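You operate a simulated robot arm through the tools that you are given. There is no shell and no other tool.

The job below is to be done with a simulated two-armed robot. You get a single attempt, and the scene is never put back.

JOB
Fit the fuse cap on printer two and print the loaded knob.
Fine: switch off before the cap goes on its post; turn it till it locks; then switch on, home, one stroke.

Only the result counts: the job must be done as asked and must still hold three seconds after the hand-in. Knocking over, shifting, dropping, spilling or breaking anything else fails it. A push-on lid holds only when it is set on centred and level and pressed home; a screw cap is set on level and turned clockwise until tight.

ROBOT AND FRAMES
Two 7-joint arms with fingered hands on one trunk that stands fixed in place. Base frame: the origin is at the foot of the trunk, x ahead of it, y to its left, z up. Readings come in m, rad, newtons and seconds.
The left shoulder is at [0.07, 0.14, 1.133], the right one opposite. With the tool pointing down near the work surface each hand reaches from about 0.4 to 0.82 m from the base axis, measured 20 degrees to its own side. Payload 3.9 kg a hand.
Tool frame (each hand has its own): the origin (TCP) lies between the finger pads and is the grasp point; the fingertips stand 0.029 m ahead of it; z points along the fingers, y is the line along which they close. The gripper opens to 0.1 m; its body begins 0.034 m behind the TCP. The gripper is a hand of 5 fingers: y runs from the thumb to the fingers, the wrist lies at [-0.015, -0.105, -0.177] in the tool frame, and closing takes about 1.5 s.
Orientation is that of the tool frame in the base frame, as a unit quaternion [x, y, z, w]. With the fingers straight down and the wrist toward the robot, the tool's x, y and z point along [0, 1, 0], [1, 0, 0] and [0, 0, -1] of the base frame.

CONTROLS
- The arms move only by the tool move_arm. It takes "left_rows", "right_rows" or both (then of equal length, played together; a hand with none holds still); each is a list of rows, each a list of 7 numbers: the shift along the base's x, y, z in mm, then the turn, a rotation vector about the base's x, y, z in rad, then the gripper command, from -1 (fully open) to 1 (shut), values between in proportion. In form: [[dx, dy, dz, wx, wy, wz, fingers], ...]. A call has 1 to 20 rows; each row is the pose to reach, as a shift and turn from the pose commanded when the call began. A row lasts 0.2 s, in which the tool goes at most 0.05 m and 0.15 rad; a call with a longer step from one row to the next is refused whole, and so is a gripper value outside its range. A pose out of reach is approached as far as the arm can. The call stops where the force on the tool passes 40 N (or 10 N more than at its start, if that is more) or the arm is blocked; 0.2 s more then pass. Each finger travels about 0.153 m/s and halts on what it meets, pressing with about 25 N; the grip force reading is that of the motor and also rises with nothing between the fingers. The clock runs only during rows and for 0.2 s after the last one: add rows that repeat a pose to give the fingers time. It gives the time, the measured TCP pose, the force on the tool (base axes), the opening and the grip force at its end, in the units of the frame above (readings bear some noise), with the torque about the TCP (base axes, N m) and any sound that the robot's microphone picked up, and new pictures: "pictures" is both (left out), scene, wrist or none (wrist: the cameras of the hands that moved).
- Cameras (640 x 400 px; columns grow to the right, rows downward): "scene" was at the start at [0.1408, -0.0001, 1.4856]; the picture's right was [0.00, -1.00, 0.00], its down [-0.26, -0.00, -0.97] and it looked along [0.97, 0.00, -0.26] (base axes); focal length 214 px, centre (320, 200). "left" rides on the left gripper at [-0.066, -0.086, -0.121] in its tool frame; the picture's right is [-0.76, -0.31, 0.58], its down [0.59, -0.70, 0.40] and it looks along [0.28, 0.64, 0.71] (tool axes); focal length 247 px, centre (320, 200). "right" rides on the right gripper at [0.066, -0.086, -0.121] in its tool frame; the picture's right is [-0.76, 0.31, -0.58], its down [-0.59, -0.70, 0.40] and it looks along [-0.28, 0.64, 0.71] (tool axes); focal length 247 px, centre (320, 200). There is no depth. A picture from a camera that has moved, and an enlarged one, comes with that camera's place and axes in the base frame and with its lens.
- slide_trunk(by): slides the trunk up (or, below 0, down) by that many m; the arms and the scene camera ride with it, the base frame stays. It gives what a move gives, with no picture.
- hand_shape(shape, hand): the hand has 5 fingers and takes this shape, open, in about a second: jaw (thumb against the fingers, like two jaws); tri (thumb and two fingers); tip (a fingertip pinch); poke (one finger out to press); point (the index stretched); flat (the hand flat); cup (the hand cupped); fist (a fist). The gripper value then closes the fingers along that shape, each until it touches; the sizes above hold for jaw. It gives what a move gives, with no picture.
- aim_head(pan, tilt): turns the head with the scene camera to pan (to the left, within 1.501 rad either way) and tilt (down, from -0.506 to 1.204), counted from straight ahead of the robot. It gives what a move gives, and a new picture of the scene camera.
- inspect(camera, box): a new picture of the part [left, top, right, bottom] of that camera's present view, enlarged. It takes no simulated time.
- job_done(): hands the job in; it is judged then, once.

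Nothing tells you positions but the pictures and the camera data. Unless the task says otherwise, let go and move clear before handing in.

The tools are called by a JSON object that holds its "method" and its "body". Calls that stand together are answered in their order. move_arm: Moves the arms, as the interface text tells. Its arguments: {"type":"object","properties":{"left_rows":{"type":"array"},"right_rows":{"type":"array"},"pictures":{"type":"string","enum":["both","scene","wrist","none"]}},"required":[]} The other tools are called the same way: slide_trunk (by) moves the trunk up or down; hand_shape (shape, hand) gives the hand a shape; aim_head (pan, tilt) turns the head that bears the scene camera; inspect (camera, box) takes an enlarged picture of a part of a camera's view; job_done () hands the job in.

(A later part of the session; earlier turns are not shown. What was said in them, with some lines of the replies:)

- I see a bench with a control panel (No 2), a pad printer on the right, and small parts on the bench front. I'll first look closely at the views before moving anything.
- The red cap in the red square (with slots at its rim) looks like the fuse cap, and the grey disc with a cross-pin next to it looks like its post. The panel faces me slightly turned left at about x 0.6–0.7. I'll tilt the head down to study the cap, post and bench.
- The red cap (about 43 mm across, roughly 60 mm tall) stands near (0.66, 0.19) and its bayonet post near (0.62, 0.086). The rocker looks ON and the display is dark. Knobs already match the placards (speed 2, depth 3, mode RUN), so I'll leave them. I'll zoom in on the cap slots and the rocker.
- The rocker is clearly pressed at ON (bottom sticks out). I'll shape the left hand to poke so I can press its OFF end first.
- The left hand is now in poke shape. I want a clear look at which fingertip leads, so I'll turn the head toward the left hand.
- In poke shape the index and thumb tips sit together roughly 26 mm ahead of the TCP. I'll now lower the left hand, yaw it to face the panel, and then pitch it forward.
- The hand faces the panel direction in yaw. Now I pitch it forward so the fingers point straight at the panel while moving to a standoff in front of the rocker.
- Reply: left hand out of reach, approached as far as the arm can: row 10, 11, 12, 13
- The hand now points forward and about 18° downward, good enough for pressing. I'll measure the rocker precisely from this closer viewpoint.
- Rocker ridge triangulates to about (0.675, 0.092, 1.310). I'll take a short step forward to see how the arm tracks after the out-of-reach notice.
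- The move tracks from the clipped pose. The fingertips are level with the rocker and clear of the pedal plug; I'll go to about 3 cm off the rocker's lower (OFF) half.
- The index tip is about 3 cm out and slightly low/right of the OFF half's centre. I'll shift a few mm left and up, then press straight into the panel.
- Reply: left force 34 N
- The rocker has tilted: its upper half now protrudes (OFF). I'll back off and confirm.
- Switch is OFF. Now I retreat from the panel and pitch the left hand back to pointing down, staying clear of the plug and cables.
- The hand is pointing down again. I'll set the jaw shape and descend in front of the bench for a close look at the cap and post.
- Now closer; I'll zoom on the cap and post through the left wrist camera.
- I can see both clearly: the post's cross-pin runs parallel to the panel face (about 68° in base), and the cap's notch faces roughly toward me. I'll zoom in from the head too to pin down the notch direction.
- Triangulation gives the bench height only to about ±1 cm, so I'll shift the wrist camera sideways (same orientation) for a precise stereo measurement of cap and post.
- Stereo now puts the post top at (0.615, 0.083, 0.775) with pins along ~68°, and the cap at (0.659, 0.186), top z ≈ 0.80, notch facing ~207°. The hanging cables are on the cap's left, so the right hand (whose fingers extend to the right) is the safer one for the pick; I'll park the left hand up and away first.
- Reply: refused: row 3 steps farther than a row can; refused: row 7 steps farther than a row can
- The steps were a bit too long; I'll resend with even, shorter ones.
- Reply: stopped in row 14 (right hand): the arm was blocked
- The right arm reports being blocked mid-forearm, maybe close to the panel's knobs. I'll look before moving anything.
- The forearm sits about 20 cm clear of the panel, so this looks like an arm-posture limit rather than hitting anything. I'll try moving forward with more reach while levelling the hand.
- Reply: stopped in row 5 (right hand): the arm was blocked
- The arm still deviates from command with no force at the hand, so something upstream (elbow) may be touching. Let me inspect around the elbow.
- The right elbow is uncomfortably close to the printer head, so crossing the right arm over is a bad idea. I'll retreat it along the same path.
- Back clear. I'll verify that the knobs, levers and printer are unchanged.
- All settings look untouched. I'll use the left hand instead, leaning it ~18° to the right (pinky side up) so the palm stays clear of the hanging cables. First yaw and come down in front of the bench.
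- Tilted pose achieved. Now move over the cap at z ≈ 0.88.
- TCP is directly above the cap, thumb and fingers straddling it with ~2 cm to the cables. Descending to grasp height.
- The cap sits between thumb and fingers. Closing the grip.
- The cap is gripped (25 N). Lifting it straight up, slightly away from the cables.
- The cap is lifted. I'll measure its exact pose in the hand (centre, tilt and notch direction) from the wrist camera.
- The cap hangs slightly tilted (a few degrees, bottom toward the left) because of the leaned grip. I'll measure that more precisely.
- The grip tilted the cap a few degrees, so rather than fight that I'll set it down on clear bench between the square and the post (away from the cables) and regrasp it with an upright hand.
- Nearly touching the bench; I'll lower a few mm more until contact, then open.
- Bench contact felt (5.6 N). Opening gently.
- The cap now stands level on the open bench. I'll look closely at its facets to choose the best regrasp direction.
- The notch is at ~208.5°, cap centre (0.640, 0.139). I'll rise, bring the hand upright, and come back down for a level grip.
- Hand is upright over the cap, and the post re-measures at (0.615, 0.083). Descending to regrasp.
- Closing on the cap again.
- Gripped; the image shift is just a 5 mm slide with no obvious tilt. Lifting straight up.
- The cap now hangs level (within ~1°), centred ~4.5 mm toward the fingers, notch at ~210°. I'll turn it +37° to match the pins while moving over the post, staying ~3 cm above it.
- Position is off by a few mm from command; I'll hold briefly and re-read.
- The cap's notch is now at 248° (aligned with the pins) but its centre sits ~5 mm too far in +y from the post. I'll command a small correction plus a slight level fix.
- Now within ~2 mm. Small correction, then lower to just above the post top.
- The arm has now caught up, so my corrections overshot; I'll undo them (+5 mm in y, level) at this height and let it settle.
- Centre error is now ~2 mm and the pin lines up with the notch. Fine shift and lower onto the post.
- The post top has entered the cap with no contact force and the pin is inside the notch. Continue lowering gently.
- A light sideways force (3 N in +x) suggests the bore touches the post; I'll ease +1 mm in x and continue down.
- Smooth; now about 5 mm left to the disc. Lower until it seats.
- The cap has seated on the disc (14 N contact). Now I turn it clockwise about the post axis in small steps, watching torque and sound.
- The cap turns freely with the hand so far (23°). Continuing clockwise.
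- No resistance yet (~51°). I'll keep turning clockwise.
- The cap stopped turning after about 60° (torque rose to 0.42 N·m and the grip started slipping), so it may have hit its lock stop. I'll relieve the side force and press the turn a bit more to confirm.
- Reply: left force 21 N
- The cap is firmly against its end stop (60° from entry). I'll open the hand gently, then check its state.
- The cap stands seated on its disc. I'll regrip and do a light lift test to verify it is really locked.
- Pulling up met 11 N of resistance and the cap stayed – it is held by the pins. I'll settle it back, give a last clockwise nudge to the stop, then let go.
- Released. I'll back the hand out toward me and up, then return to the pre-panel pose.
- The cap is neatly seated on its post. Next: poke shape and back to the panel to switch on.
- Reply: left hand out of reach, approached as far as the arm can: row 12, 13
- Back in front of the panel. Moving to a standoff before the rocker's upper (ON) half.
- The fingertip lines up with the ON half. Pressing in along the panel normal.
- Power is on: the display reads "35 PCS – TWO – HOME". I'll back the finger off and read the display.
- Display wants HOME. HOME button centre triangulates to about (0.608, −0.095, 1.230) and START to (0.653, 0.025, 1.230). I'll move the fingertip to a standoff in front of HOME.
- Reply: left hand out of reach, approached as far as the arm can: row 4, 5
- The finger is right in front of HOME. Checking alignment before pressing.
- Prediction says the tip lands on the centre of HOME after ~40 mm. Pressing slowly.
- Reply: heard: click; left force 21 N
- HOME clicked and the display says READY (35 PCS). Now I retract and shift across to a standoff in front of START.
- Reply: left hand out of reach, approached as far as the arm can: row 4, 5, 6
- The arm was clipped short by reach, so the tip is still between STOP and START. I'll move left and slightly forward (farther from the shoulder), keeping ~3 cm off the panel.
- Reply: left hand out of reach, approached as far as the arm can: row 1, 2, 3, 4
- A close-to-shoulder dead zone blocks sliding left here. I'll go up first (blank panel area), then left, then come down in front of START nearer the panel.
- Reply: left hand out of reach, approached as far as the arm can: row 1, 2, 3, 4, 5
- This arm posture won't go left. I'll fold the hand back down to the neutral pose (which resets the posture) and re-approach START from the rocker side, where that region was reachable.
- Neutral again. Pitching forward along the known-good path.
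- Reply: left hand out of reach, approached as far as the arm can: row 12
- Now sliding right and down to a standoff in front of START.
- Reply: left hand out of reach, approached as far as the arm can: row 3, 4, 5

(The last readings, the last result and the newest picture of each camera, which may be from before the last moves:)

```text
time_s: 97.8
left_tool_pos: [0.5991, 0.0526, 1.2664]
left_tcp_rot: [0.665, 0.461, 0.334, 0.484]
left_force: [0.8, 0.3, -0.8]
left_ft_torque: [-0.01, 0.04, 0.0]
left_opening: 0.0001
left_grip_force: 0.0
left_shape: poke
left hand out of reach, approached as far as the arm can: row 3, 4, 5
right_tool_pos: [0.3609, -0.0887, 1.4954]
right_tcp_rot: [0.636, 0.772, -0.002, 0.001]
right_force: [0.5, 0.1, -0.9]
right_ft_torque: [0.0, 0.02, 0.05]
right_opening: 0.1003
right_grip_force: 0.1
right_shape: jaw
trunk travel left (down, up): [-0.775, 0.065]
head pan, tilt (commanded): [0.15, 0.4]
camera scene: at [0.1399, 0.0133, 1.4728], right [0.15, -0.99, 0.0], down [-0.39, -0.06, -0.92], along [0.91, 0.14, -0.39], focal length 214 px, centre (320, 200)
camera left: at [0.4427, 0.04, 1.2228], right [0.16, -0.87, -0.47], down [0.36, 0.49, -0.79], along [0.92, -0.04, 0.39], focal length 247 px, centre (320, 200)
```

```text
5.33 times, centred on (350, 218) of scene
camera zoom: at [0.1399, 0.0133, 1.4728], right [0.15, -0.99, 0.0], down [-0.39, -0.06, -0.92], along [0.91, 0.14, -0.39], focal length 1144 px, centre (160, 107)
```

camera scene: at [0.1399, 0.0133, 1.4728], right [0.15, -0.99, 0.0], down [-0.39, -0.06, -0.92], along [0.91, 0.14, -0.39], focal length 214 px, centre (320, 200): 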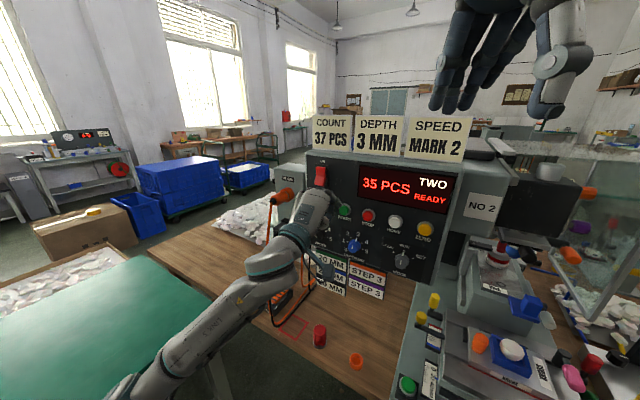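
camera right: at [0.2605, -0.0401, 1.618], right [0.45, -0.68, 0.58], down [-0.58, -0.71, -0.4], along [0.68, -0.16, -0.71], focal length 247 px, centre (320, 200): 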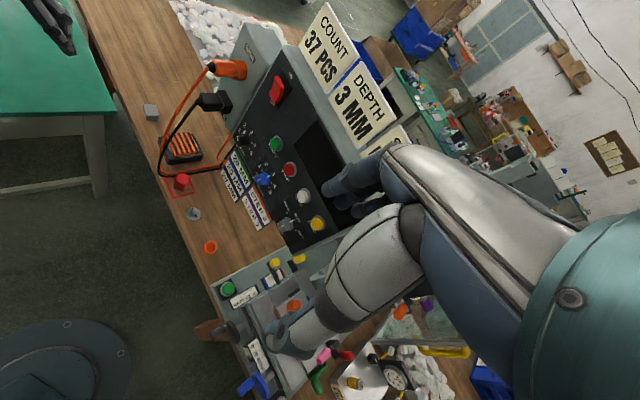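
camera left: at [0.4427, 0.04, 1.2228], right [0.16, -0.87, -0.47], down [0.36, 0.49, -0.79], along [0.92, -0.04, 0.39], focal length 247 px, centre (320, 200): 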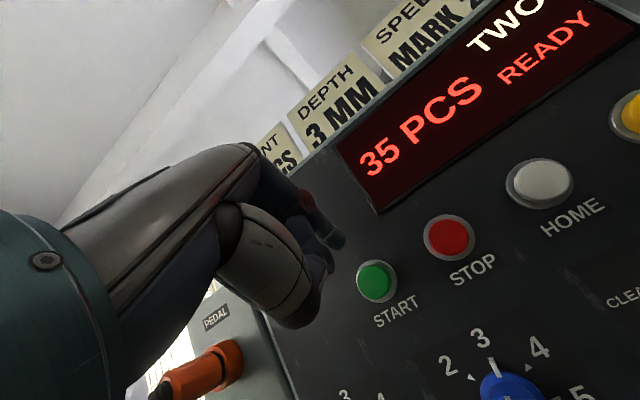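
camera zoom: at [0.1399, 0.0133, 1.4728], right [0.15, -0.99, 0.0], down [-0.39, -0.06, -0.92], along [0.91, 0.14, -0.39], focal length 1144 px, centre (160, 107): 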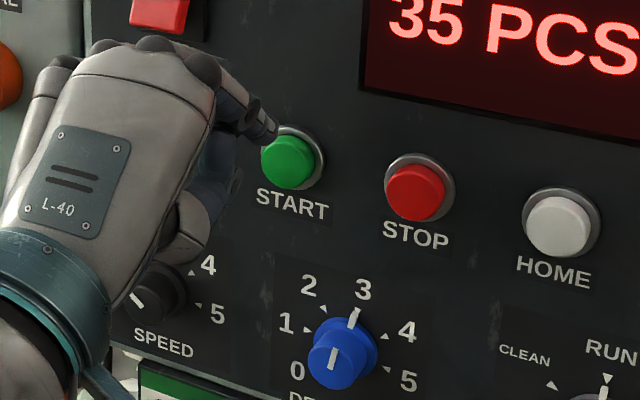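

It stopped ~3 cm too high, so I'll tilt the finger a bit more downward (which raises the wrist into reach) and bring the tip level with START.

{"method": "move_arm", "body": {"left_rows": [[2, -1, -4, 0.0351, 0.0936, 0, -1], [5, -3, -12, 0.0702, 0.1872, 0, -1], [8, -5, -22, 0.1053, 0.2808, 0, -1], [8, -5, -22, 0.1053, 0.2808, 0, -1]]}}

{"method": "inspect", "body": {"camera": "left", "box": [280, 190, 440, 290]}}

{"method": "inspect", "body": {"camera": "scene", "box": [290, 180, 410, 255]}}

```text
time_s: 98.8
left_tool_pos: [0.6045, 0.0502, 1.2456]
left_tcp_rot: [0.728, 0.506, 0.262, 0.38]
left_force: [-0.9, 0.6, -0.4]
left_ft_torque: [-0.03, -0.01, -0.02]
left_opening: 0.0
left_grip_force: 0.0
left_shape: poke
right_tool_pos: [0.3595, -0.0883, 1.4964]
right_tcp_rot: [0.636, 0.772, -0.001, 0.002]
right_force: [-0.4, 0.6, -0.5]
right_ft_torque: [-0.01, 0.04, 0.0]
right_opening: 0.0997
right_grip_force: 0.0
right_shape: jaw
trunk travel left (down, up): [-0.775, 0.065]
head pan, tilt (commanded): [0.15, 0.4]
camera scene: at [0.1391, 0.0136, 1.4729], right [0.15, -0.99, 0.0], down [-0.38, -0.06, -0.92], along [0.91, 0.14, -0.39], focal length 214 px, centre (320, 200)
camera left: at [0.4441, 0.0382, 1.2442], right [0.01, -0.81, -0.58], down [0.13, 0.58, -0.81], along [0.99, -0.07, 0.12], focal length 247 px, centre (320, 200)
```

scene: 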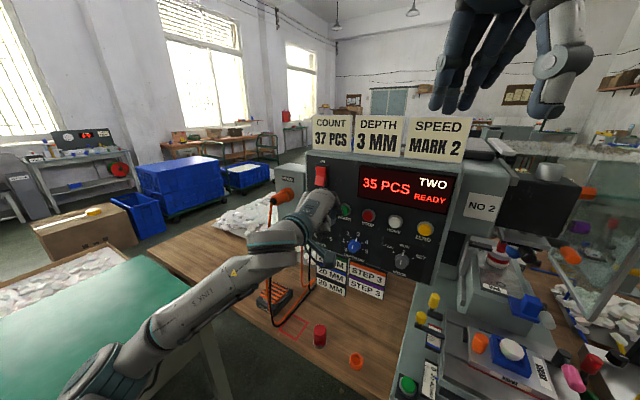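
left: 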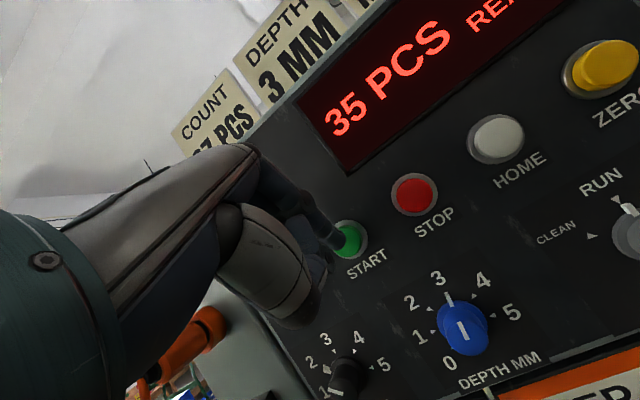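

```text
4.00 times, centred on (360, 240) of left
camera zoom: at [0.4441, 0.0382, 1.2442], right [0.01, -0.81, -0.58], down [0.13, 0.58, -0.81], along [0.99, -0.07, 0.12], focal length 988 px, centre (160, 40)
```

zoom: 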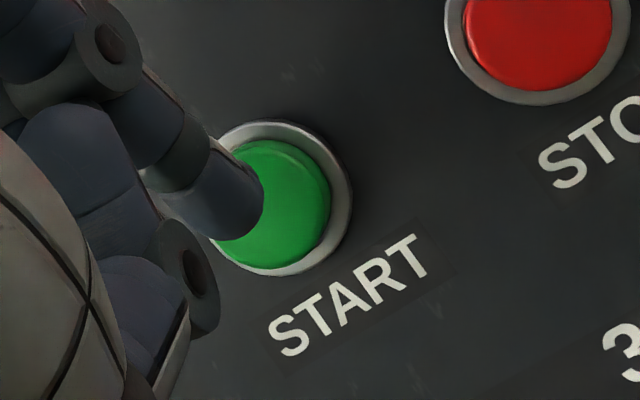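

```text
5.33 times, centred on (350, 218) of scene
camera zoom: at [0.1391, 0.0136, 1.4729], right [0.15, -0.99, 0.0], down [-0.38, -0.06, -0.92], along [0.91, 0.14, -0.39], focal length 1144 px, centre (160, 107)
```

zoom: 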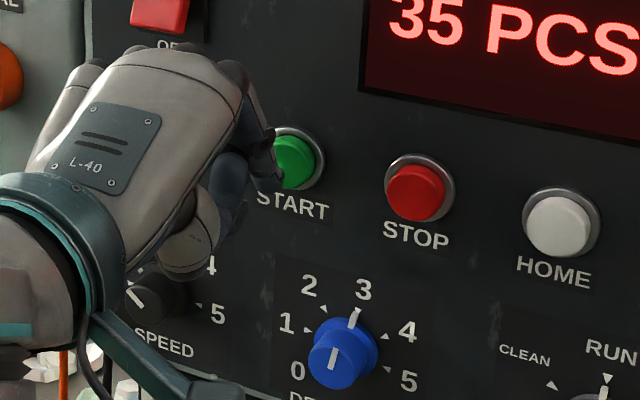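

The tip is lined up on START. One brief press and release: I'll press to the click depth and back off in the same move so it registers exactly once.

{"method": "move_arm", "body": {"left_rows": [[7.5, -2.8, 0, 0, 0, 0, -1], [15, -5.6, 0, 0, 0, 0, -1], [20.6, -7.7, 0, 0, 0, 0, -1], [23.4, -8.8, 0, 0, 0, 0, -1], [25.3, -9.5, 0, 0, 0, 0, -1], [27.1, -10.2, 0, 0, 0, 0, -1], [28.5, -10.7, 0, 0, 0, 0, -1], [15, -5.6, 0, 0, 0, 0, -1], [0, 0, 0, 0, 0, 0, -1]]}}

{"method": "inspect", "body": {"camera": "scene", "box": [350, 160, 460, 220]}}

{"method": "inspect", "body": {"camera": "scene", "box": [400, 180, 600, 400]}}

```text
time_s: 100.8
left_tool_pos: [0.6044, 0.0495, 1.2454]
left_tcp_rot: [0.728, 0.506, 0.263, 0.381]
left_force: [1.0, 0.2, -0.2]
left_ft_torque: [-0.02, 0.0, -0.01]
left_opening: 0.0001
left_grip_force: 0.1
left_shape: poke
right_tool_pos: [0.3571, -0.0884, 1.496]
right_tcp_rot: [0.636, 0.772, -0.001, 0.003]
right_force: [0.0, 0.3, -1.0]
right_ft_torque: [0.0, -0.02, 0.0]
right_opening: 0.1001
right_grip_force: 0.1
right_shape: jaw
trunk travel left (down, up): [-0.775, 0.065]
head pan, tilt (commanded): [0.15, 0.4]
heard: click
camera scene: at [0.1374, 0.0141, 1.4731], right [0.15, -0.99, 0.0], down [-0.38, -0.06, -0.92], along [0.91, 0.14, -0.39], focal length 214 px, centre (320, 200)
camera left: at [0.4428, 0.0388, 1.2447], right [0.01, -0.82, -0.58], down [0.14, 0.57, -0.81], along [0.99, -0.07, 0.12], focal length 247 px, centre (320, 200)
```

scene: 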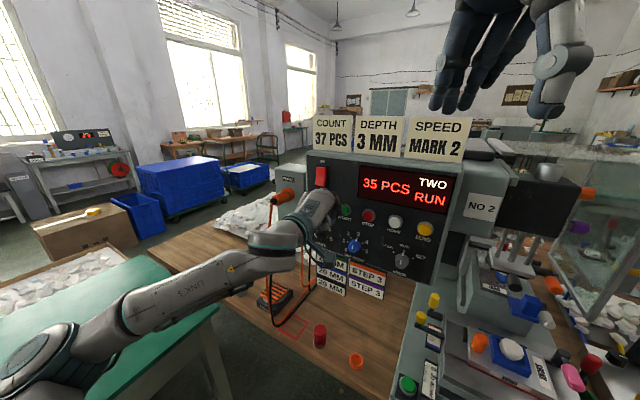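
left: 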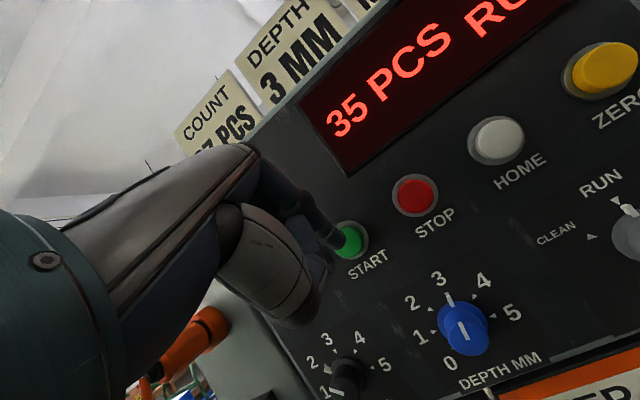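

```text
5.82 times, centred on (405, 190) of scene
camera zoom: at [0.1374, 0.0141, 1.4731], right [0.15, -0.99, 0.0], down [-0.38, -0.06, -0.92], along [0.91, 0.14, -0.39], focal length 1248 px, centre (-174, 258)
```

zoom: 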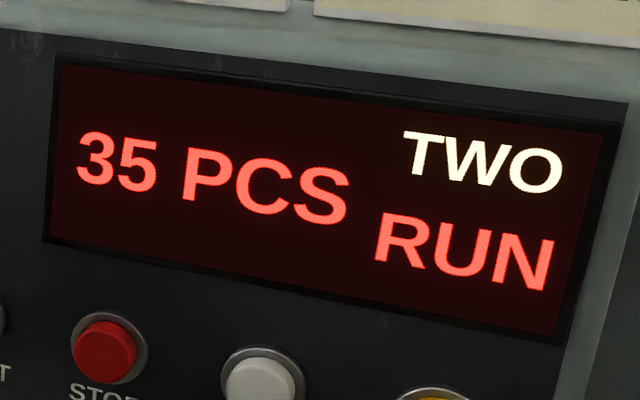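

```text
1.82 times, centred on (500, 290) of scene
camera zoom: at [0.1374, 0.0141, 1.4731], right [0.15, -0.99, 0.0], down [-0.38, -0.06, -0.92], along [0.91, 0.14, -0.39], focal length 390 px, centre (-7, 36)
```

zoom: 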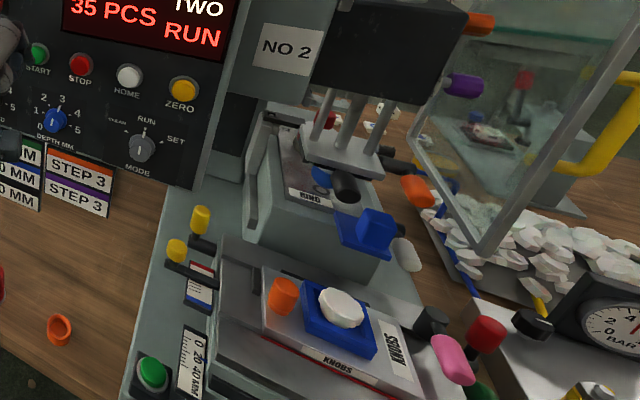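

START clicked once and the printer is running its stroke. I'll hold still and watch the display in short steps.

{"method": "move_arm", "body": {"left_rows": [[0, 0, 0, 0, 0, 0, -1], [0, 0, 0, 0, 0, 0, -1], [0, 0, 0, 0, 0, 0, -1]], "pictures": "scene"}}

{"method": "inspect", "body": {"camera": "scene", "box": [350, 160, 600, 330]}}

```text
time_s: 101.6
left_tool_pos: [0.6066, 0.049, 1.2452]
left_tcp_rot: [0.728, 0.506, 0.263, 0.381]
left_force: [0.1, 0.1, -0.5]
left_ft_torque: [-0.04, 0.01, -0.03]
left_opening: 0.0
left_grip_force: 0.1
left_shape: poke
right_tool_pos: [0.359, -0.0886, 1.4958]
right_tcp_rot: [0.636, 0.772, -0.001, 0.002]
right_force: [-0.4, 0.9, 0.4]
right_ft_torque: [0.0, 0.0, -0.02]
right_opening: 0.0998
right_grip_force: 0.0
right_shape: jaw
trunk travel left (down, up): [-0.775, 0.065]
head pan, tilt (commanded): [0.15, 0.4]
camera scene: at [0.1394, 0.0133, 1.4729], right [0.15, -0.99, 0.0], down [-0.39, -0.06, -0.92], along [0.91, 0.14, -0.39], focal length 214 px, centre (320, 200)
```

scene: 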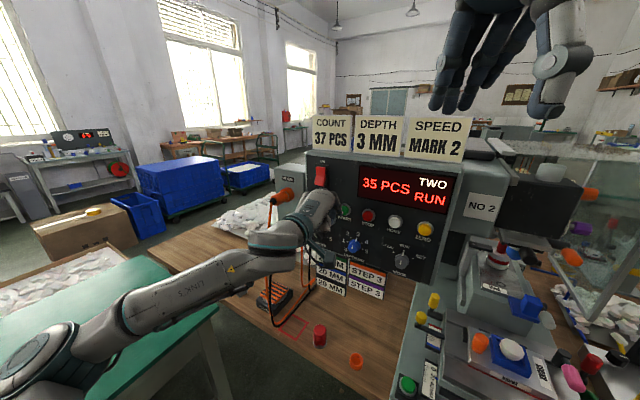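

```text
2.35 times, centred on (475, 245) of scene
camera zoom: at [0.1394, 0.0133, 1.4729], right [0.15, -0.99, 0.0], down [-0.39, -0.06, -0.92], along [0.91, 0.14, -0.39], focal length 505 px, centre (-45, 94)
```

zoom: 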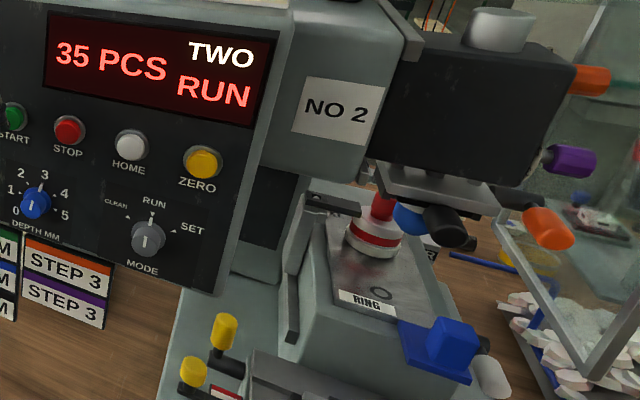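

{"method": "move_arm", "body": {"left_rows": [[0, 0, 0, 0, 0, 0, -1], [0, 0, 0, 0, 0, 0, -1], [0, 0, 0, 0, 0, 0, -1], [0, 0, 0, 0, 0, 0, -1]], "pictures": "scene"}}

{"method": "inspect", "body": {"camera": "scene", "box": [350, 160, 600, 380]}}

```text
time_s: 102.6
left_tool_pos: [0.6055, 0.0496, 1.2452]
left_tcp_rot: [0.728, 0.506, 0.263, 0.381]
left_force: [0.6, 0.6, 0.8]
left_ft_torque: [0.01, -0.01, 0.0]
left_opening: 0.0
left_grip_force: 0.0
left_shape: poke
right_tool_pos: [0.3588, -0.0889, 1.4956]
right_tcp_rot: [0.636, 0.772, -0.002, 0.001]
right_force: [0.0, -0.8, 0.6]
right_ft_torque: [0.01, 0.01, -0.01]
right_opening: 0.0999
right_grip_force: 0.1
right_shape: jaw
trunk travel left (down, up): [-0.775, 0.065]
head pan, tilt (commanded): [0.15, 0.4]
camera scene: at [0.139, 0.0134, 1.4729], right [0.15, -0.99, 0.0], down [-0.38, -0.06, -0.92], along [0.91, 0.14, -0.39], focal length 214 px, centre (320, 200)
```

scene: 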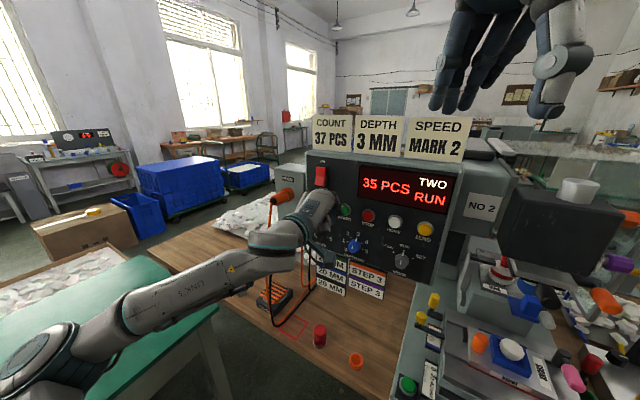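

```text
1.82 times, centred on (475, 270) of scene
camera zoom: at [0.139, 0.0134, 1.4729], right [0.15, -0.99, 0.0], down [-0.38, -0.06, -0.92], along [0.91, 0.14, -0.39], focal length 390 px, centre (38, 73)
```

zoom: 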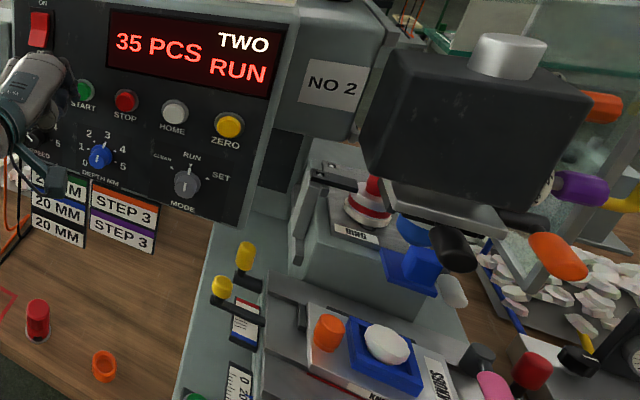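

The head is travelling forward over the knob. Waiting on.

{"method": "move_arm", "body": {"left_rows": [[0, 0, 0, 0, 0, 0, -1], [0, 0, 0, 0, 0, 0, -1], [0, 0, 0, 0, 0, 0, -1], [0, 0, 0, 0, 0, 0, -1]], "pictures": "scene"}}

{"method": "inspect", "body": {"camera": "scene", "box": [350, 160, 600, 380]}}

```text
time_s: 103.6
left_tool_pos: [0.6066, 0.0487, 1.2456]
left_tcp_rot: [0.728, 0.506, 0.263, 0.381]
left_force: [-0.2, 0.0, 0.1]
left_ft_torque: [0.0, 0.0, 0.02]
left_opening: 0.0
left_grip_force: 0.2
left_shape: poke
right_tool_pos: [0.3584, -0.0892, 1.496]
right_tcp_rot: [0.636, 0.772, -0.002, 0.002]
right_force: [0.6, 0.4, -0.7]
right_ft_torque: [-0.01, 0.0, 0.02]
right_opening: 0.0999
right_grip_force: 0.1
right_shape: jaw
trunk travel left (down, up): [-0.775, 0.065]
head pan, tilt (commanded): [0.15, 0.4]
camera scene: at [0.139, 0.0135, 1.4729], right [0.15, -0.99, 0.0], down [-0.38, -0.06, -0.92], along [0.91, 0.14, -0.39], focal length 214 px, centre (320, 200)
```

scene: 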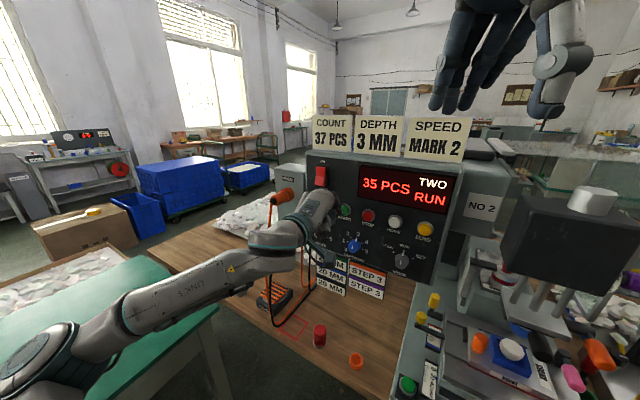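

```text
1.82 times, centred on (475, 270) of scene
camera zoom: at [0.139, 0.0135, 1.4729], right [0.15, -0.99, 0.0], down [-0.38, -0.06, -0.92], along [0.91, 0.14, -0.39], focal length 390 px, centre (38, 73)
```

zoom: 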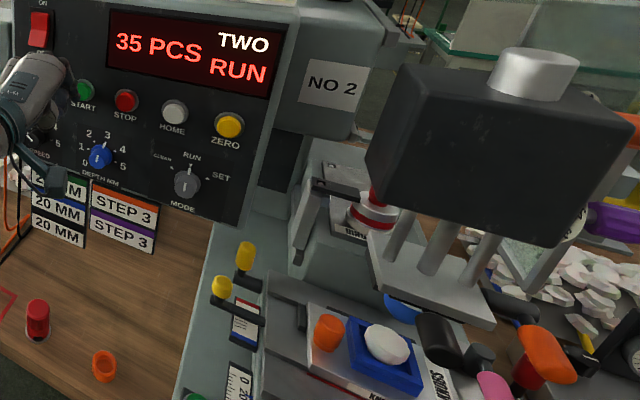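

{"method": "move_arm", "body": {"left_rows": [[0, 0, 0, 0, 0, 0, -1], [0, 0, 0, 0, 0, 0, -1], [0, 0, 0, 0, 0, 0, -1]], "pictures": "scene"}}

{"method": "inspect", "body": {"camera": "scene", "box": [350, 160, 600, 380]}}

```text
time_s: 104.4
left_tool_pos: [0.6066, 0.0494, 1.2454]
left_tcp_rot: [0.728, 0.507, 0.263, 0.38]
left_force: [0.4, 0.2, 0.0]
left_ft_torque: [0.02, 0.0, -0.03]
left_opening: 0.0
left_grip_force: 0.1
left_shape: poke
right_tool_pos: [0.3594, -0.0889, 1.4959]
right_tcp_rot: [0.636, 0.772, -0.001, 0.001]
right_force: [0.7, -0.3, -0.5]
right_ft_torque: [0.04, -0.03, 0.02]
right_opening: 0.1001
right_grip_force: 0.0
right_shape: jaw
trunk travel left (down, up): [-0.775, 0.065]
head pan, tilt (commanded): [0.15, 0.4]
camera scene: at [0.139, 0.0135, 1.4729], right [0.15, -0.99, 0.0], down [-0.38, -0.06, -0.92], along [0.91, 0.14, -0.39], focal length 214 px, centre (320, 200)
```

scene: 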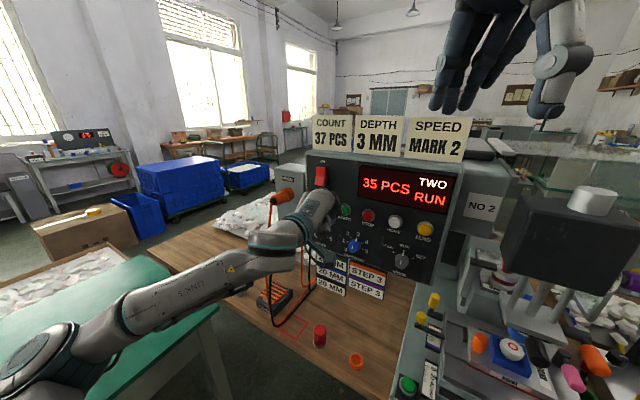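

```text
1.82 times, centred on (475, 270) of scene
camera zoom: at [0.139, 0.0135, 1.4729], right [0.15, -0.99, 0.0], down [-0.38, -0.06, -0.92], along [0.91, 0.14, -0.39], focal length 390 px, centre (38, 73)
```

zoom: 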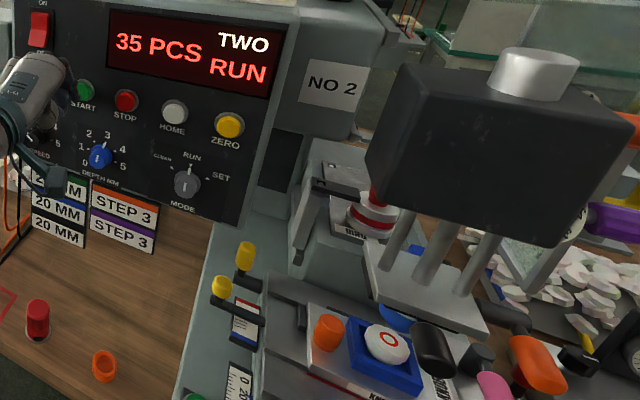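

The knob now carries a red ring print. Waiting for the head to return and the display to settle.

{"method": "move_arm", "body": {"left_rows": [[0, 0, 0, 0, 0, 0, -1], [0, 0, 0, 0, 0, 0, -1], [0, 0, 0, 0, 0, 0, -1]], "pictures": "scene"}}

{"method": "inspect", "body": {"camera": "scene", "box": [350, 160, 600, 380]}}

```text
time_s: 105.2
left_tool_pos: [0.6063, 0.0492, 1.2451]
left_tcp_rot: [0.728, 0.506, 0.263, 0.38]
left_force: [-0.7, 0.6, 0.6]
left_ft_torque: [-0.02, -0.01, 0.0]
left_opening: 0.0
left_grip_force: 0.2
left_shape: poke
right_tool_pos: [0.3592, -0.0888, 1.4963]
right_tcp_rot: [0.636, 0.771, -0.001, 0.001]
right_force: [-0.2, 0.2, 0.5]
right_ft_torque: [0.01, 0.0, -0.01]
right_opening: 0.0997
right_grip_force: 0.1
right_shape: jaw
trunk travel left (down, up): [-0.775, 0.065]
head pan, tilt (commanded): [0.15, 0.4]
camera scene: at [0.139, 0.0135, 1.4729], right [0.15, -0.99, 0.0], down [-0.38, -0.06, -0.92], along [0.91, 0.14, -0.39], focal length 214 px, centre (320, 200)
```

scene: 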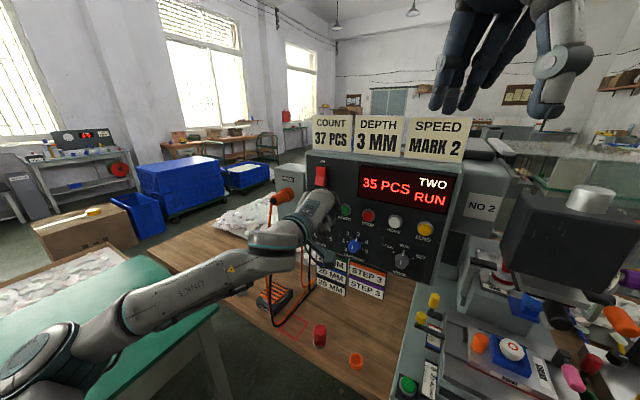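

```text
1.82 times, centred on (475, 270) of scene
camera zoom: at [0.139, 0.0135, 1.4729], right [0.15, -0.99, 0.0], down [-0.38, -0.06, -0.92], along [0.91, 0.14, -0.39], focal length 390 px, centre (38, 73)
```

zoom: 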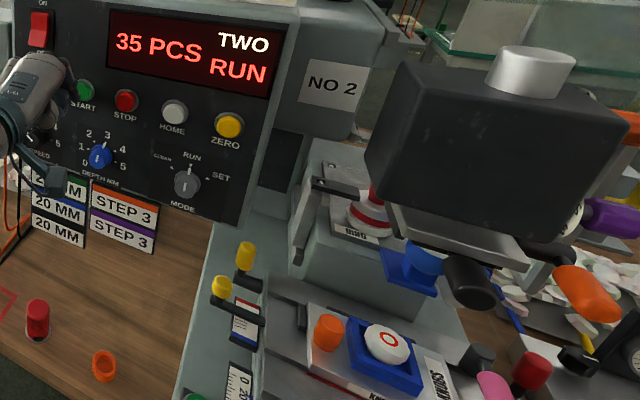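

{"method": "move_arm", "body": {"left_rows": [[0, 0, 0, 0, 0, 0, -1], [0, 0, 0, 0, 0, 0, -1], [0, 0, 0, 0, 0, 0, -1], [0, 0, 0, 0, 0, 0, -1]], "pictures": "scene"}}

{"method": "inspect", "body": {"camera": "scene", "box": [350, 160, 600, 380]}}

```text
time_s: 106.2
left_tool_pos: [0.6052, 0.049, 1.2453]
left_tcp_rot: [0.728, 0.507, 0.263, 0.38]
left_force: [-0.1, 0.1, 0.7]
left_ft_torque: [0.04, 0.01, -0.03]
left_opening: 0.0
left_grip_force: 0.1
left_shape: poke
right_tool_pos: [0.3585, -0.0878, 1.4959]
right_tcp_rot: [0.636, 0.772, -0.002, 0.001]
right_force: [0.0, -0.6, 0.1]
right_ft_torque: [0.01, 0.0, 0.05]
right_opening: 0.1001
right_grip_force: 0.1
right_shape: jaw
trunk travel left (down, up): [-0.775, 0.065]
head pan, tilt (commanded): [0.15, 0.4]
camera scene: at [0.139, 0.0135, 1.4729], right [0.15, -0.99, 0.0], down [-0.38, -0.06, -0.92], along [0.91, 0.14, -0.39], focal length 214 px, centre (320, 200)
```

scene: 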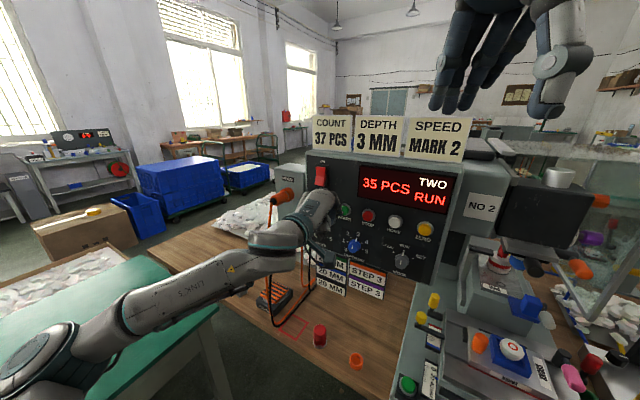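

```text
1.82 times, centred on (475, 270) of scene
camera zoom: at [0.139, 0.0135, 1.4729], right [0.15, -0.99, 0.0], down [-0.38, -0.06, -0.92], along [0.91, 0.14, -0.39], focal length 390 px, centre (38, 73)
```

zoom: 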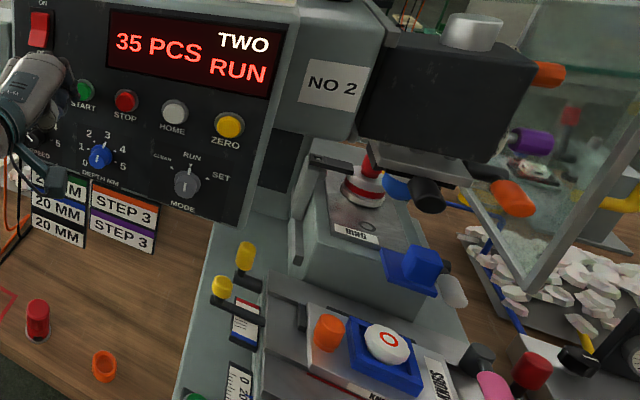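

The head is returning home. A few more tenths of a second.

{"method": "move_arm", "body": {"left_rows": [[0, 0, 0, 0, 0, 0, -1], [0, 0, 0, 0, 0, 0, -1], [0, 0, 0, 0, 0, 0, -1]], "pictures": "scene"}}

{"method": "inspect", "body": {"camera": "scene", "box": [350, 160, 600, 380]}}

```text
time_s: 107.0
left_tool_pos: [0.6056, 0.0492, 1.2462]
left_tcp_rot: [0.728, 0.506, 0.262, 0.381]
left_force: [0.0, 0.0, 0.0]
left_ft_torque: [0.01, 0.05, 0.01]
left_opening: 0.0
left_grip_force: 0.0
left_shape: poke
right_tool_pos: [0.3595, -0.0876, 1.4956]
right_tcp_rot: [0.637, 0.771, -0.001, 0.001]
right_force: [0.1, -0.6, 0.1]
right_ft_torque: [-0.02, -0.01, 0.05]
right_opening: 0.0998
right_grip_force: 0.1
right_shape: jaw
trunk travel left (down, up): [-0.775, 0.065]
head pan, tilt (commanded): [0.15, 0.4]
camera scene: at [0.139, 0.0135, 1.4729], right [0.15, -0.99, 0.0], down [-0.38, -0.06, -0.92], along [0.91, 0.14, -0.39], focal length 214 px, centre (320, 200)
```

scene: 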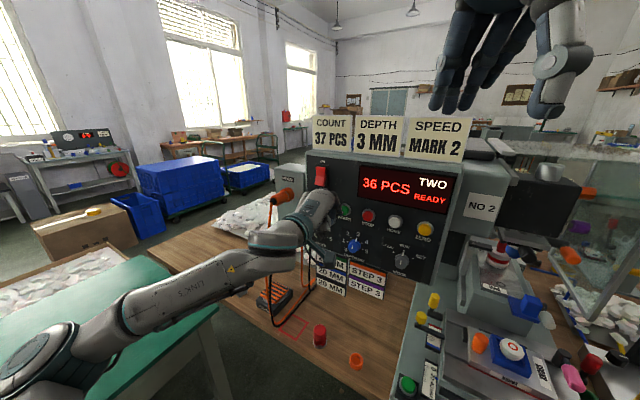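

```text
1.82 times, centred on (475, 270) of scene
camera zoom: at [0.139, 0.0135, 1.4729], right [0.15, -0.99, 0.0], down [-0.38, -0.06, -0.92], along [0.91, 0.14, -0.39], focal length 390 px, centre (38, 73)
```

zoom: 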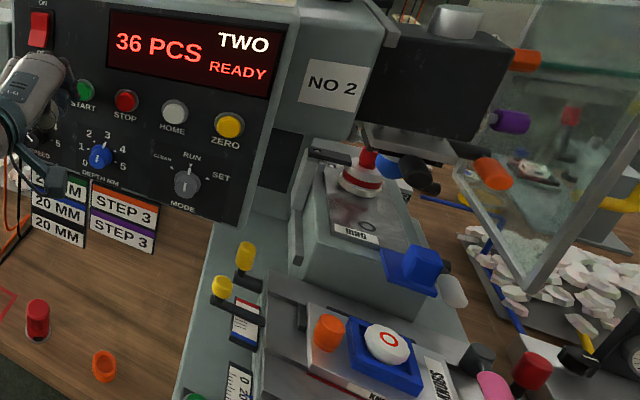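

One stroke is complete: 36 PCS, READY, ring printed on the knob. Now I'll withdraw the hand clear of the panel.

{"method": "move_arm", "body": {"left_rows": [[-12, 5, 2, 0.02, 0.05, 0, -1], [-26, 12, 4, 0.0537, 0.14, 0, -1], [-40, 22, 6, 0.0874, 0.23, 0, -1], [-54, 34, 8, 0.1211, 0.32, 0, -1], [-68, 46, 8, 0.1548, 0.41, 0, -1], [-82, 58, 8, 0.1885, 0.5, 0, -1], [-96, 72, 8, 0.2222, 0.59, 0, -1], [-110, 88, 8, 0.2559, 0.68, 0, -1], [-124, 104, 8, 0.2896, 0.77, 0, -1], [-138, 122, 8, 0.3233, 0.86, 0, -1], [-155, 140, 8, 0.336, 0.897, 0, -1], [-180, 165, 8, 0.336, 0.897, 0, -1], [-200, 190, 8, 0.336, 0.897, 0, -1], [-200, 190, 8, 0.336, 0.897, 0, -1]]}}

{"method": "aim_head", "body": {"pan": 0.1, "tilt": 0.75}}

{"method": "inspect", "body": {"camera": "scene", "box": [260, 180, 360, 260]}}

{"method": "inspect", "body": {"camera": "scene", "box": [280, 20, 480, 170]}}

{"method": "inspect", "body": {"camera": "scene", "box": [380, 100, 620, 330]}}

```text
time_s: 110.0
left_tool_pos: [0.4061, 0.2389, 1.2529]
left_tcp_rot: [0.821, 0.571, 0.001, 0.002]
left_force: [-0.6, 0.2, -0.1]
left_ft_torque: [0.03, 0.04, -0.02]
left_opening: 0.0001
left_grip_force: 0.0
left_shape: poke
right_tool_pos: [0.3593, -0.0906, 1.4956]
right_tcp_rot: [0.636, 0.771, 0.0, 0.001]
right_force: [0.1, 0.6, -0.7]
right_ft_torque: [0.01, -0.01, 0.01]
right_opening: 0.0998
right_grip_force: 0.0
right_shape: jaw
trunk travel left (down, up): [-0.775, 0.065]
head pan, tilt (commanded): [0.15, 0.4]
camera scene: at [0.1392, 0.0123, 1.4729], right [0.15, -0.99, 0.0], down [-0.38, -0.06, -0.92], along [0.91, 0.14, -0.39], focal length 214 px, centre (320, 200)
camera left: at [0.3027, 0.2054, 1.3742], right [-0.55, -0.6, -0.58], down [-0.45, 0.8, -0.4], along [0.7, 0.04, -0.71], focal length 247 px, centre (320, 200)
```

scene: 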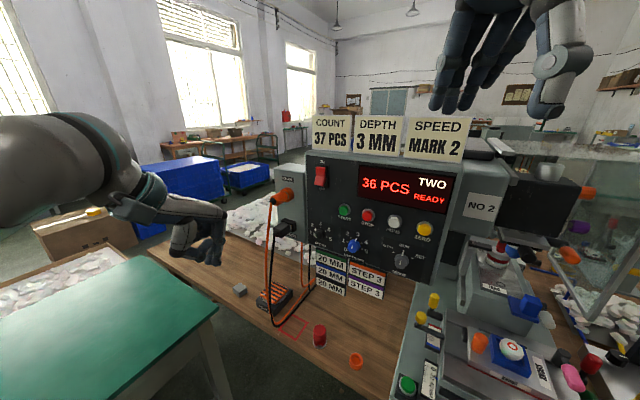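
left: 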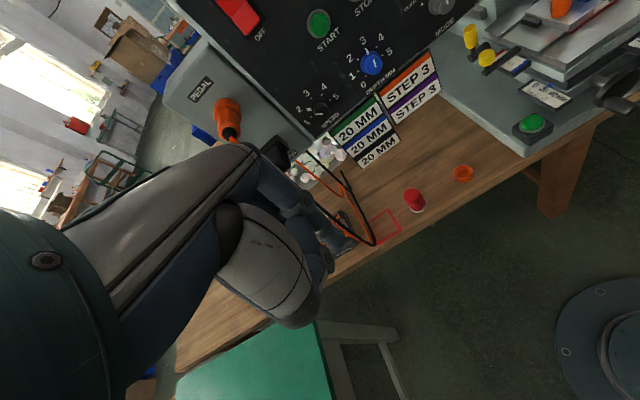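

```text
time_s: 110.8
left_tool_pos: [0.4066, 0.2398, 1.2539]
left_tcp_rot: [0.821, 0.571, 0.001, 0.002]
left_force: [0.0, -0.4, -0.7]
left_ft_torque: [0.0, 0.0, -0.03]
left_opening: 0.0
left_grip_force: 0.1
left_shape: poke
right_tool_pos: [0.3585, -0.0885, 1.4965]
right_tcp_rot: [0.636, 0.772, 0.0, 0.002]
right_force: [0.2, -0.8, -0.3]
right_ft_torque: [0.01, 0.03, 0.01]
right_opening: 0.1
right_grip_force: 0.1
right_shape: jaw
trunk travel left (down, up): [-0.775, 0.065]
head pan, tilt (commanded): [0.099, 0.75]
camera scene: at [0.1298, 0.0081, 1.4419], right [0.1, -0.99, 0.0], down [-0.68, -0.07, -0.73], along [0.73, 0.07, -0.68], focal length 214 px, centre (320, 200)
```

scene: 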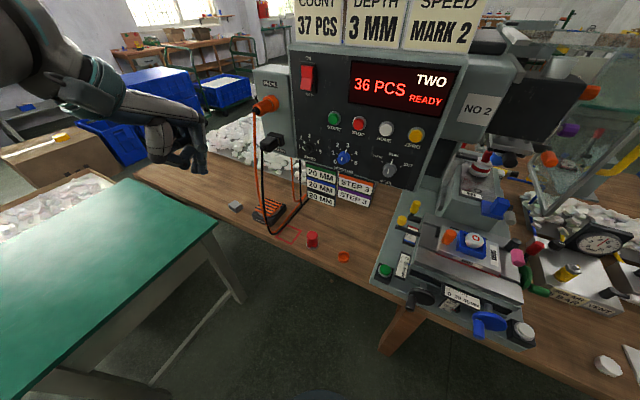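

```text
5.00 times, centred on (310, 220) of scene
camera zoom: at [0.1298, 0.0081, 1.4419], right [0.1, -0.99, 0.0], down [-0.68, -0.07, -0.73], along [0.73, 0.07, -0.68], focal length 1072 px, centre (370, 100)
```

zoom: 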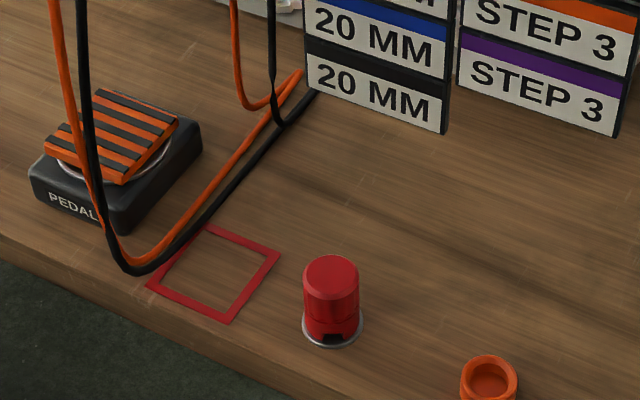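

```text
2.67 times, centred on (380, 95) of scene
camera zoom: at [0.1298, 0.0081, 1.4419], right [0.1, -0.99, 0.0], down [-0.68, -0.07, -0.73], along [0.73, 0.07, -0.68], focal length 572 px, centre (160, 480)
```

zoom: 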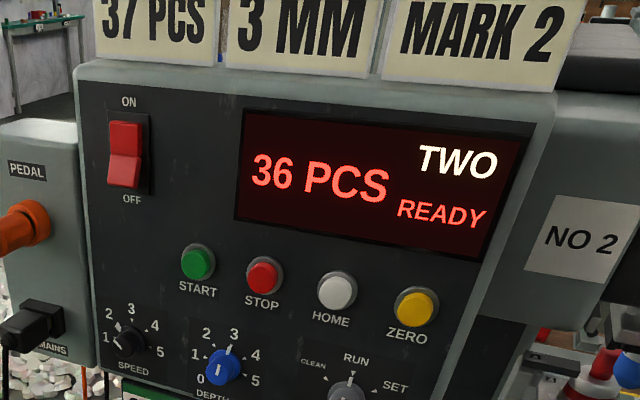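

```text
1.74 times, centred on (500, 215) of scene
camera zoom: at [0.1298, 0.0081, 1.4419], right [0.1, -0.99, 0.0], down [-0.68, -0.07, -0.73], along [0.73, 0.07, -0.68], focal length 373 px, centre (7, 174)
```

zoom: 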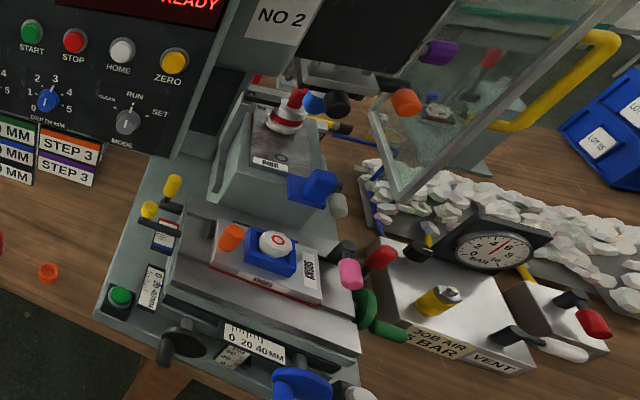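

The cap is locked on its post and the printer is powered. The display reads 36 PCS / READY after one stroke, the knob carries its ring print, and both hands are clear. Nothing else looks shifted, so I'm handing in.

{"method": "job_done", "body": {}}

```text
The job is handed in.
```

The fuse cap is fitted and locked on printer two, and the loaded knob has been printed with one stroke. The job is handed in; I haven't seen the judge's result.

- **Switch off:** the power rocker was off before the cap went near its post.
- **Cap:** it is seated level on the post and turned clockwise about 60° to a hard stop. It stayed put against an 11 N upward pull.
- **Switch on and home:** the display lit up when I switched on, asked for HOME, and went to READY after one press.
- **Stroke:** I pressed START once. The counter went from 35 to 36 PCS, the display returned to READY, and the knob now has a red ring on it.

The COUNT placard says 37 PCS and the counter now reads 36. I kept to the one stroke you asked for.

While picking up the cap I tried the right arm first. It was blocked twice, so I pulled it back and used the left arm instead. I couldn't tell what had stopped it. I checked the knobs, levers and printer parts afterwards and they looked unchanged.
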